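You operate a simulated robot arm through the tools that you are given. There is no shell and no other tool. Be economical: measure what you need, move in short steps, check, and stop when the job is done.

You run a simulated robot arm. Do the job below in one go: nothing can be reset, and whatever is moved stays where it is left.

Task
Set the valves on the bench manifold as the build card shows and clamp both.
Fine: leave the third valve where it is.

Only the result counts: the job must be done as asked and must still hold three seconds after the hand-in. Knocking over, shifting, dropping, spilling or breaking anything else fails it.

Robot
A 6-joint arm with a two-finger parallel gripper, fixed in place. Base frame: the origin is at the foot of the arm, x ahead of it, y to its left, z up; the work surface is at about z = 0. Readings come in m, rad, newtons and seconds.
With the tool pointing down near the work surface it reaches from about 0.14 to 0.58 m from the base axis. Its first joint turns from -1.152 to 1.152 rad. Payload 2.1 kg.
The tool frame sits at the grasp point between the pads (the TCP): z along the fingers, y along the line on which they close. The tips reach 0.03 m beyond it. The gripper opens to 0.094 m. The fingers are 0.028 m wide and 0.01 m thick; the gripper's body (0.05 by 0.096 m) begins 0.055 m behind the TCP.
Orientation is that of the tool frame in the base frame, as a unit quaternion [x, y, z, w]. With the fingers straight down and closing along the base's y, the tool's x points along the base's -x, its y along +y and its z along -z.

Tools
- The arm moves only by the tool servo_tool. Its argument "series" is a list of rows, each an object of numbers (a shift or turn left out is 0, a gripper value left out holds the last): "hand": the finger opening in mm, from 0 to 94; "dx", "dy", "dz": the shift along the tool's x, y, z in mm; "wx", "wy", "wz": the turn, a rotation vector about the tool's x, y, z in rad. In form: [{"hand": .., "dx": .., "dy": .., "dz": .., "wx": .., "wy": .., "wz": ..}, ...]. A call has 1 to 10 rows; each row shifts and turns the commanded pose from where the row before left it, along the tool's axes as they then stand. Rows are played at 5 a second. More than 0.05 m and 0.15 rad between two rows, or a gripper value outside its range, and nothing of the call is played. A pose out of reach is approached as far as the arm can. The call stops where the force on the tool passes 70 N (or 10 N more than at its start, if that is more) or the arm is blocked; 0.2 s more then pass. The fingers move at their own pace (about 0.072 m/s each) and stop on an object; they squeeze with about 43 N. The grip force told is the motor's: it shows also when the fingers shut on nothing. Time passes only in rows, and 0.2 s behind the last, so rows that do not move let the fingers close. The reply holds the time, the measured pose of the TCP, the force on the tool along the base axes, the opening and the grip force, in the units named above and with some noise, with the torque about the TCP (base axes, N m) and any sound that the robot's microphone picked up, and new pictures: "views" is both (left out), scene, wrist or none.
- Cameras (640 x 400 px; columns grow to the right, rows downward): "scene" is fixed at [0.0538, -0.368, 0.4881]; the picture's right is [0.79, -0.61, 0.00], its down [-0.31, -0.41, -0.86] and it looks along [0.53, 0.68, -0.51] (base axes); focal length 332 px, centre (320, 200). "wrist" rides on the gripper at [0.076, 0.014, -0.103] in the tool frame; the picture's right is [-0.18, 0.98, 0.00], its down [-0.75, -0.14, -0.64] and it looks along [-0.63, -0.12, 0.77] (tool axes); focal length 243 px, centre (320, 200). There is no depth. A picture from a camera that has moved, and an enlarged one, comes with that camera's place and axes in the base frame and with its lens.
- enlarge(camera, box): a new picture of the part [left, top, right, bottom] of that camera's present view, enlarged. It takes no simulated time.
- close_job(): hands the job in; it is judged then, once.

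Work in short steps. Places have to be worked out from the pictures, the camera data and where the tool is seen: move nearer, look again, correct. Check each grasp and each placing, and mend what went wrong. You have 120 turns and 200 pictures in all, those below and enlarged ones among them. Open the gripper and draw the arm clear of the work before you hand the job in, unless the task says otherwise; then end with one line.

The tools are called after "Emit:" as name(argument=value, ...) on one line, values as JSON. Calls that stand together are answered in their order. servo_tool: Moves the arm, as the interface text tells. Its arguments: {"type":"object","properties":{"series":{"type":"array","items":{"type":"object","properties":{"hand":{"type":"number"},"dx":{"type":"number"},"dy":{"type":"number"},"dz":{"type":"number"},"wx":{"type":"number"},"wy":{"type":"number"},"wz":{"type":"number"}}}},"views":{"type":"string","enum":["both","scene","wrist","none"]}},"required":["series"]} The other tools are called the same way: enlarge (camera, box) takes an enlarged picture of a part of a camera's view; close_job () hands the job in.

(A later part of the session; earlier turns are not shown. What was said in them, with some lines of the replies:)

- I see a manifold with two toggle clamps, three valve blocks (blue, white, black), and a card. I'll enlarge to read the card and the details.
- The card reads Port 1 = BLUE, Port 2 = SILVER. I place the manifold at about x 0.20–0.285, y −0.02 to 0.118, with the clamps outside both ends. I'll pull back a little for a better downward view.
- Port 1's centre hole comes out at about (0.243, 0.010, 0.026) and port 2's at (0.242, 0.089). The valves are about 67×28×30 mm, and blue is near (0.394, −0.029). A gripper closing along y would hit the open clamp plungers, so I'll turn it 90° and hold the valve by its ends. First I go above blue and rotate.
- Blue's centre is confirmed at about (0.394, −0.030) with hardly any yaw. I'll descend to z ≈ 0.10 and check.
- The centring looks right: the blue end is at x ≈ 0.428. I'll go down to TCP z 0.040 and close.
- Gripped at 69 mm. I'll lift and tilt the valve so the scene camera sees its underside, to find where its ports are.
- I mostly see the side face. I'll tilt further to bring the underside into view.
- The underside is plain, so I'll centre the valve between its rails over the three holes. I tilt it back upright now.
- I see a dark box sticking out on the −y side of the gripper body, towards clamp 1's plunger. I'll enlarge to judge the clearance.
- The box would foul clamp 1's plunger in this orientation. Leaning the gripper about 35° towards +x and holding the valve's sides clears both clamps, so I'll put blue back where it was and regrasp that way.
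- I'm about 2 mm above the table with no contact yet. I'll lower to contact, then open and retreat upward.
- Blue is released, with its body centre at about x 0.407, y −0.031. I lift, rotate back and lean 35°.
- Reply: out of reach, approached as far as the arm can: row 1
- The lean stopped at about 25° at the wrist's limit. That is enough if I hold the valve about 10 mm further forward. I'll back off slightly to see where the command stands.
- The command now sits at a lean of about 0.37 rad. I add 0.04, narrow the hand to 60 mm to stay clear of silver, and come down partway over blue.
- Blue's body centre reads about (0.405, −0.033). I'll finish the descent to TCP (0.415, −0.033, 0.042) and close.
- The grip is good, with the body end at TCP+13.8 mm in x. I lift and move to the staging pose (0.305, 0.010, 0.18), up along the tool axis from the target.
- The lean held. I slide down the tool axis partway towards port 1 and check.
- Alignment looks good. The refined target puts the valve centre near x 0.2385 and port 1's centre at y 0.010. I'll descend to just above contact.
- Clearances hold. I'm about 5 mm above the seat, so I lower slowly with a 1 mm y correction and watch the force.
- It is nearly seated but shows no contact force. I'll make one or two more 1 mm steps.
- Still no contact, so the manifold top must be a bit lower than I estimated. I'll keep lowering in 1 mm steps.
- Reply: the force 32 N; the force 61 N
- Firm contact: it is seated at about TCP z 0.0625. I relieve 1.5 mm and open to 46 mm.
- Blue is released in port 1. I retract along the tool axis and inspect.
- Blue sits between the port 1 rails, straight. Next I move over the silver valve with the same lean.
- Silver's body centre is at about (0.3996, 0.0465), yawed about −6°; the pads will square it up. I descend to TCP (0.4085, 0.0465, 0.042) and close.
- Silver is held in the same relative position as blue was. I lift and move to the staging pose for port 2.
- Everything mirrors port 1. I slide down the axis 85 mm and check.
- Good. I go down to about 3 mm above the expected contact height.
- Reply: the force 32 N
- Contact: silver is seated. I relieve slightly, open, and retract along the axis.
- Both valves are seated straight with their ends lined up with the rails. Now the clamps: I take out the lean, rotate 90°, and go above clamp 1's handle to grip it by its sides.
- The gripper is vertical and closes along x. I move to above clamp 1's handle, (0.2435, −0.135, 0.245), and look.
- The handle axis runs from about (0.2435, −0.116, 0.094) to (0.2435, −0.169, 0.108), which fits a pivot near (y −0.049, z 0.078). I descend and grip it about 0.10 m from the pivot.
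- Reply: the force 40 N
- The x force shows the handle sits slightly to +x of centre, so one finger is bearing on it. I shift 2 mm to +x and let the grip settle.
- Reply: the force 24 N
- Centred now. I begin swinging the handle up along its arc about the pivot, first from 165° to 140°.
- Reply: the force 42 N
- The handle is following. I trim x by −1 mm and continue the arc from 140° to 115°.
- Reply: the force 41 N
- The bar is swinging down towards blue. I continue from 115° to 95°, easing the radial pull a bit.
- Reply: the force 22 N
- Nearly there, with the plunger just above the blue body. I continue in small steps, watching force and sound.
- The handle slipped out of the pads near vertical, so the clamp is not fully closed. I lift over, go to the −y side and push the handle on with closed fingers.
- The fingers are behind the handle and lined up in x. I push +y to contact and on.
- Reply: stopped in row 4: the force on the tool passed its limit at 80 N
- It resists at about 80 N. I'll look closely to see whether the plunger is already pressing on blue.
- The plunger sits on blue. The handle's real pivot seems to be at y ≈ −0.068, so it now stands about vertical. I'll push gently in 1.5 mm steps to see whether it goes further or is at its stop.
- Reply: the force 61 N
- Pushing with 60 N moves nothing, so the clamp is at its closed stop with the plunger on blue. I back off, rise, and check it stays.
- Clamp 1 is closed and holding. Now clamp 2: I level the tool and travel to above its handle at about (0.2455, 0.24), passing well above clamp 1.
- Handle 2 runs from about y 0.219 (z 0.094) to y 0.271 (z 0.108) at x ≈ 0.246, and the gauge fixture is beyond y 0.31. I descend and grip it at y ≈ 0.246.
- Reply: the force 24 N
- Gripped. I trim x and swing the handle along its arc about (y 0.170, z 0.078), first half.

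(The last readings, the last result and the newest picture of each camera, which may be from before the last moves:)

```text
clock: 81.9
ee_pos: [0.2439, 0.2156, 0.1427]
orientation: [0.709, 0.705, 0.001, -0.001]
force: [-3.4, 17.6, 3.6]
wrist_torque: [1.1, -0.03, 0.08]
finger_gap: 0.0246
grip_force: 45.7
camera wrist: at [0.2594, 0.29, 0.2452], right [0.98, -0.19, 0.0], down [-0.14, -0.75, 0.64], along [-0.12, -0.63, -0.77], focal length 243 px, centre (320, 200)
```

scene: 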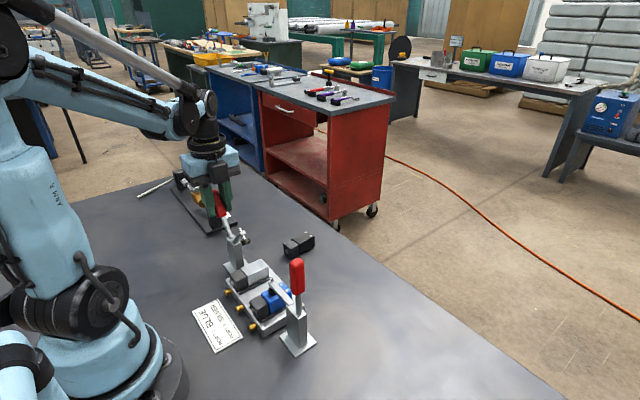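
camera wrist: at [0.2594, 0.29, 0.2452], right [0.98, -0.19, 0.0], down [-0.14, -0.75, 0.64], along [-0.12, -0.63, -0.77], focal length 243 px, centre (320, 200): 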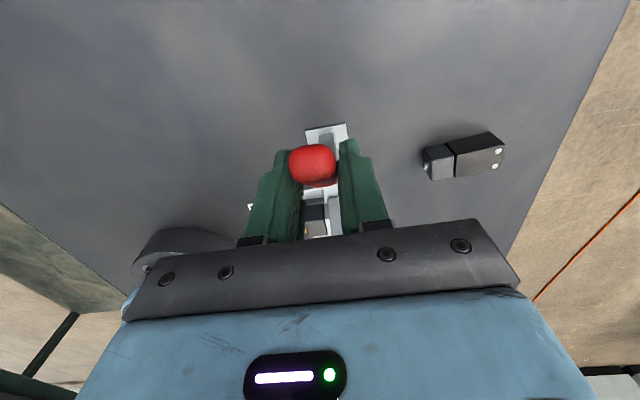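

It tracks with low forces, so I do the second half of the arc.

Emit:
servo_tool(series=[{"dx": -7, "dz": -4.4}, {"dx": -7.4, "dz": -3.6}, {"dx": -7.8, "dz": -2.9}, {"dx": -8, "dz": -2}, {"dx": -5, "dz": -0.5}, {}], views="both")

Emit:
enlarge(camera="scene", box=[190, 190, 310, 310])

```text
clock: 83.3
ee_pos: [0.2455, 0.1794, 0.1557]
orientation: [0.709, 0.705, 0.0, -0.001]
force: [0.5, 18.9, 27.7]
wrist_torque: [1.28, 0.01, 0.01]
finger_gap: 0.0247
grip_force: 44.9
camera wrist: at [0.2594, 0.2549, 0.2584], right [0.98, -0.19, 0.0], down [-0.15, -0.75, 0.64], along [-0.12, -0.63, -0.77], focal length 243 px, centre (320, 200)
```

scene: 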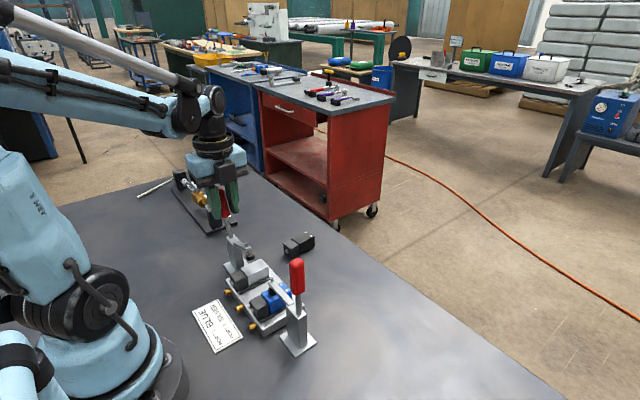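
wrist: 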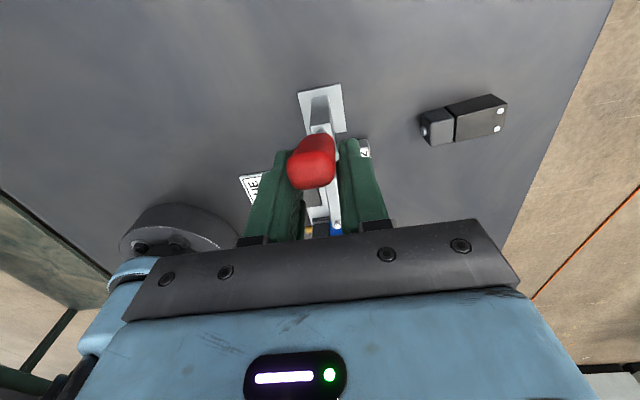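

```text
3.33 times, centred on (250, 250) of scene
camera zoom: at [0.0538, -0.3681, 0.4881], right [0.79, -0.61, 0.0], down [-0.31, -0.41, -0.86], along [0.53, 0.68, -0.51], focal length 1107 px, centre (553, 33)
```

zoom: 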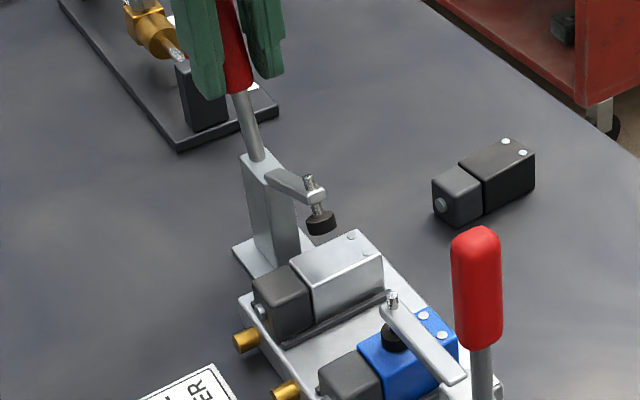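

The bar is about 20° from down. I continue pulling towards −y in small steps.

Emit:
servo_tool(series=[{"dx": -6, "dz": -1.5}, {"dx": -6, "dz": -0.5}, {"dx": -5}, {}, {}], views="none")

Emit:
enlarge(camera="scene", box=[190, 190, 310, 310])

```text
clock: 84.5
ee_pos: [0.2452, 0.162, 0.1575]
orientation: [0.709, 0.706, 0.001, 0.001]
force: [8.3, 11.8, -18.9]
wrist_torque: [0.84, 0.03, -0.06]
finger_gap: 0.0246
grip_force: 45.1
```

```text
3.33 times, centred on (250, 250) of scene
camera zoom: at [0.0539, -0.368, 0.4881], right [0.79, -0.61, 0.0], down [-0.31, -0.41, -0.86], along [0.53, 0.68, -0.51], focal length 1107 px, centre (553, 33)
```

zoom: 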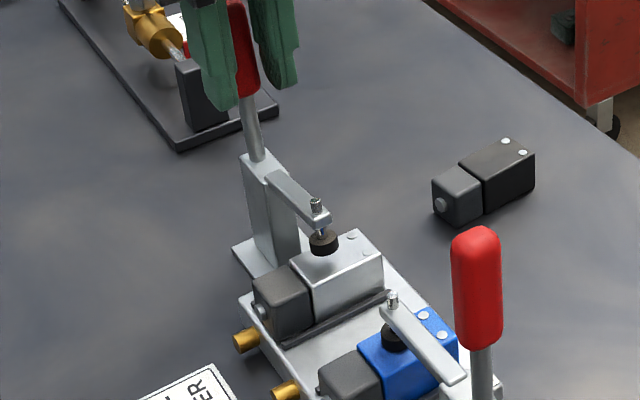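

Close now; a few more millimetres.

Emit:
servo_tool(series=[{"dx": -4, "dz": 0.7}, {"dx": -4, "dz": 0.5}, {}, {}], views="none")

Emit:
enlarge(camera="scene", box=[190, 190, 310, 310])

```text
clock: 85.5
ee_pos: [0.2449, 0.1534, 0.1575]
orientation: [0.709, 0.705, -0.002, 0.001]
force: [3.3, 9.4, 34.8]
wrist_torque: [1.47, -0.12, 0.01]
finger_gap: 0.0245
grip_force: 45.2
```

```text
3.33 times, centred on (250, 250) of scene
camera zoom: at [0.0537, -0.3681, 0.4881], right [0.79, -0.61, 0.0], down [-0.31, -0.41, -0.86], along [0.53, 0.68, -0.51], focal length 1107 px, centre (553, 33)
```

zoom: 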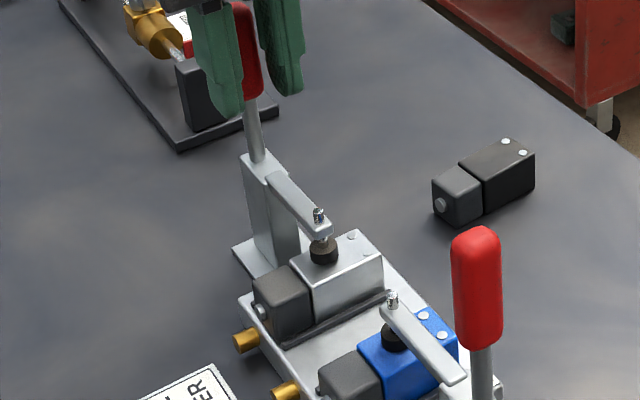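

Emit:
servo_tool(series=[{"dx": -3, "dz": -0.8}, {"dx": -3}, {}, {}], views="none")

Emit:
enlarge(camera="scene", box=[190, 190, 310, 310])

```text
clock: 86.5
ee_pos: [0.2441, 0.1464, 0.1573]
orientation: [0.711, 0.704, -0.004, 0.002]
force: [0.3, 0.6, 0.8]
wrist_torque: [0.0, 0.0, -0.02]
finger_gap: 0.0
grip_force: 32.7
```

```text
3.33 times, centred on (250, 250) of scene
camera zoom: at [0.0538, -0.3681, 0.4881], right [0.79, -0.61, 0.0], down [-0.31, -0.41, -0.86], along [0.53, 0.68, -0.51], focal length 1107 px, centre (553, 33)
```

zoom: 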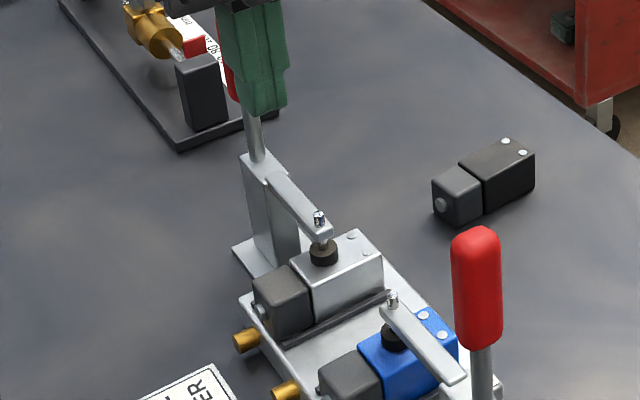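

The handle slipped out near vertical again. I go over to the +y side and push it home with closed fingers, slowly.

Emit:
servo_tool(series=[{"dz": -40, "hand": 0}, {"dz": -40}, {"dx": 43}, {"dx": 43}, {}, {"dz": 32}, {"dz": 30}, {}], views="both")

```text
clock: 88.3
ee_pos: [0.2464, 0.2324, 0.1756]
orientation: [0.709, 0.705, -0.001, 0.001]
force: [-0.1, 0.3, 0.0]
wrist_torque: [0.03, -0.01, 0.0]
finger_gap: 0.0
grip_force: 32.8
camera wrist: at [0.2596, 0.3092, 0.2777], right [0.98, -0.19, 0.0], down [-0.15, -0.75, 0.64], along [-0.12, -0.63, -0.77], focal length 243 px, centre (320, 200)
```

scene: 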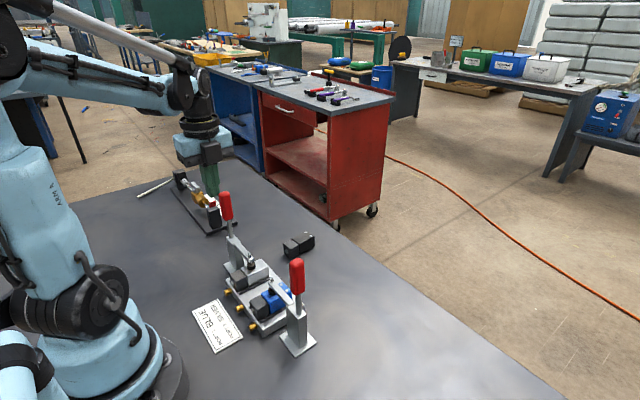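
wrist: 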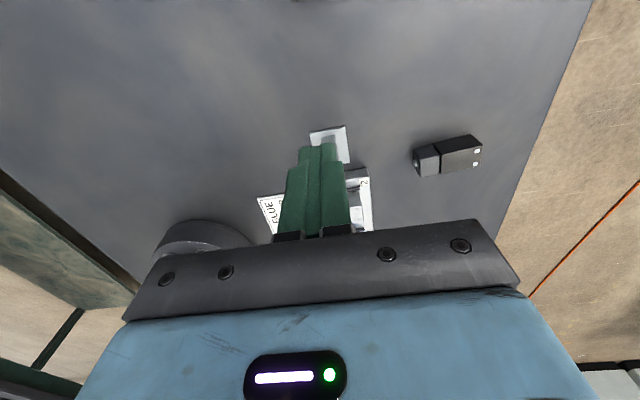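

Emit:
servo_tool(series=[{"dx": -10}, {"dx": -10}, {"dx": -5}, {"dx": -4}, {"dx": -3}, {"dx": -3}, {"dx": -3}, {}, {}], views="none")

Emit:
enlarge(camera="scene", box=[190, 190, 310, 310])

```text
clock: 90.3
ee_pos: [0.2444, 0.1948, 0.1755]
orientation: [0.709, 0.706, -0.001, 0.0]
force: [-0.3, -0.7, -0.3]
wrist_torque: [-0.01, -0.01, 0.0]
finger_gap: 0.0
grip_force: 32.9
```

```text
3.33 times, centred on (250, 250) of scene
camera zoom: at [0.0538, -0.368, 0.4881], right [0.79, -0.61, 0.0], down [-0.31, -0.41, -0.86], along [0.53, 0.68, -0.51], focal length 1107 px, centre (553, 33)
```

zoom: 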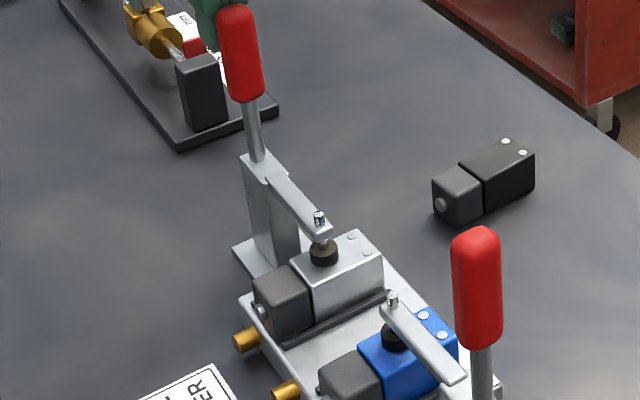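

Not touching yet. I continue in 3 mm steps.

Emit:
servo_tool(series=[{"dx": -3}, {"dx": -3}, {"dx": -2}, {"dx": -2}, {}, {}], views="none")

Emit:
enlarge(camera="scene", box=[190, 190, 310, 310])

```text
clock: 91.5
ee_pos: [0.2452, 0.1942, 0.1767]
orientation: [0.707, 0.707, 0.01, -0.009]
force: [1.9, 14.4, -2.6]
wrist_torque: [-0.02, -0.02, -0.01]
finger_gap: 0.0
grip_force: 33.2
stopped in row 5: the force on the tool passed its limit at 70 N (the readings are from after the stop); the commanded pose is now the measured one
```

```text
3.33 times, centred on (250, 250) of scene
camera zoom: at [0.0538, -0.3681, 0.4881], right [0.79, -0.61, 0.0], down [-0.31, -0.41, -0.86], along [0.53, 0.68, -0.51], focal length 1107 px, centre (553, 33)
```

zoom: 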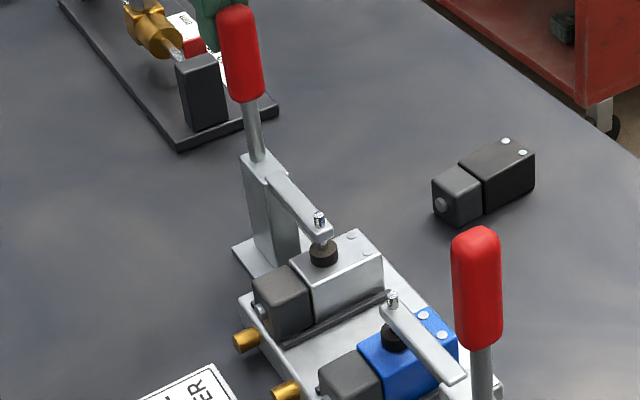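

It blocks at the same relative position as clamp 1 did, so clamp 2 is closed with the plunger on silver. I back away, rise, open, and inspect.

Emit:
servo_tool(series=[{"dx": 15}, {"dx": 20}, {"dz": -40}, {"dz": -40}, {"dz": -30, "hand": 60}, {"dy": 40}, {"dy": 40}, {}], views="both")

Emit:
enlarge(camera="scene", box=[205, 230, 275, 300])

Emit:
enlarge(camera="scene", box=[180, 180, 340, 360])

```text
clock: 93.3
ee_pos: [0.3236, 0.2234, 0.2851]
orientation: [0.707, 0.708, 0.008, -0.007]
force: [0.0, 0.4, 0.2]
wrist_torque: [0.01, -0.02, 0.0]
finger_gap: 0.0599
grip_force: 0.1
camera wrist: at [0.3385, 0.2974, 0.3907], right [0.98, -0.18, 0.0], down [-0.14, -0.77, 0.62], along [-0.12, -0.61, -0.78], focal length 243 px, centre (320, 200)
```

scene: 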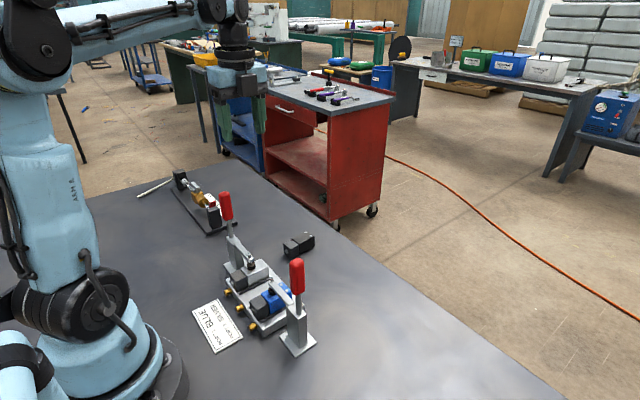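
wrist: 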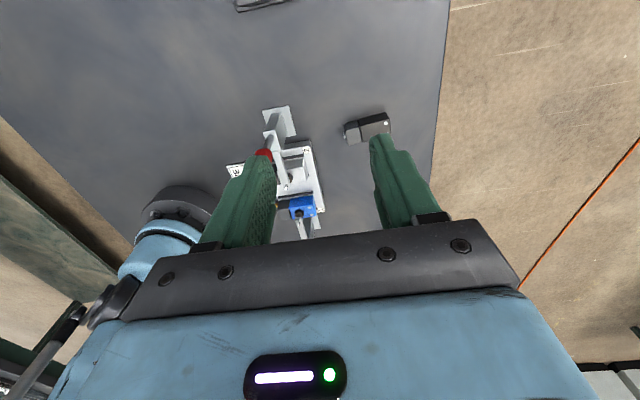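

```text
5.71 times, centred on (240, 265) of scene
camera zoom: at [0.0538, -0.368, 0.4881], right [0.79, -0.61, 0.0], down [-0.31, -0.41, -0.86], along [0.53, 0.68, -0.51], focal length 1898 px, centre (777, -171)
```

zoom: 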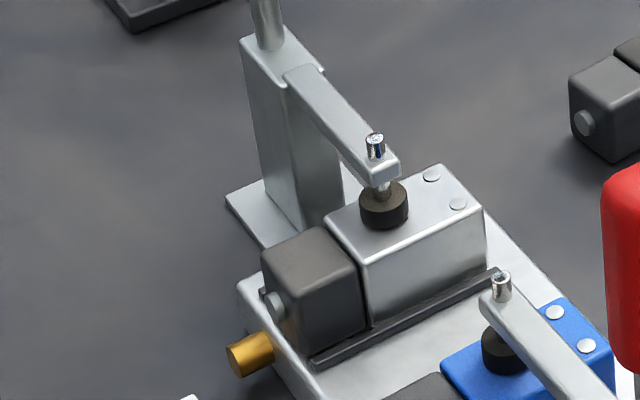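

```text
2.22 times, centred on (260, 270) of scene
camera zoom: at [0.0538, -0.368, 0.4881], right [0.79, -0.61, 0.0], down [-0.31, -0.41, -0.86], along [0.53, 0.68, -0.51], focal length 738 px, centre (453, 44)
```

zoom: 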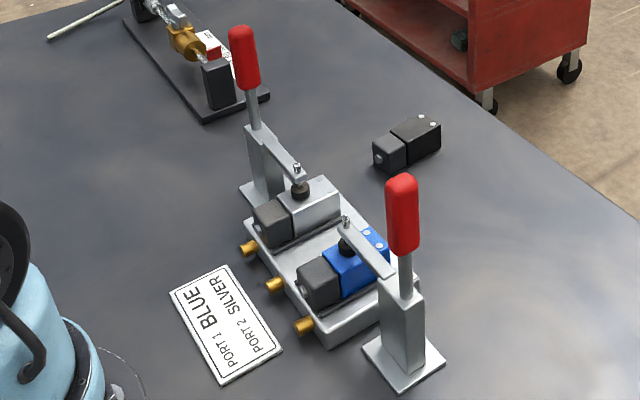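

Blue is in port 1 and silver in port 2. Both clamps stand at mirrored closed positions against their stops with plungers on the valves, the black valve and the rest of the bench are undisturbed, and the arm is clear with the gripper open. I hand the job in.

Emit:
close_job()

```text
The job is handed in.
```

I set the blue valve in port 1 and the silver valve in port 2 as the card shows, and closed both clamps onto them; the black third valve was left where it was.
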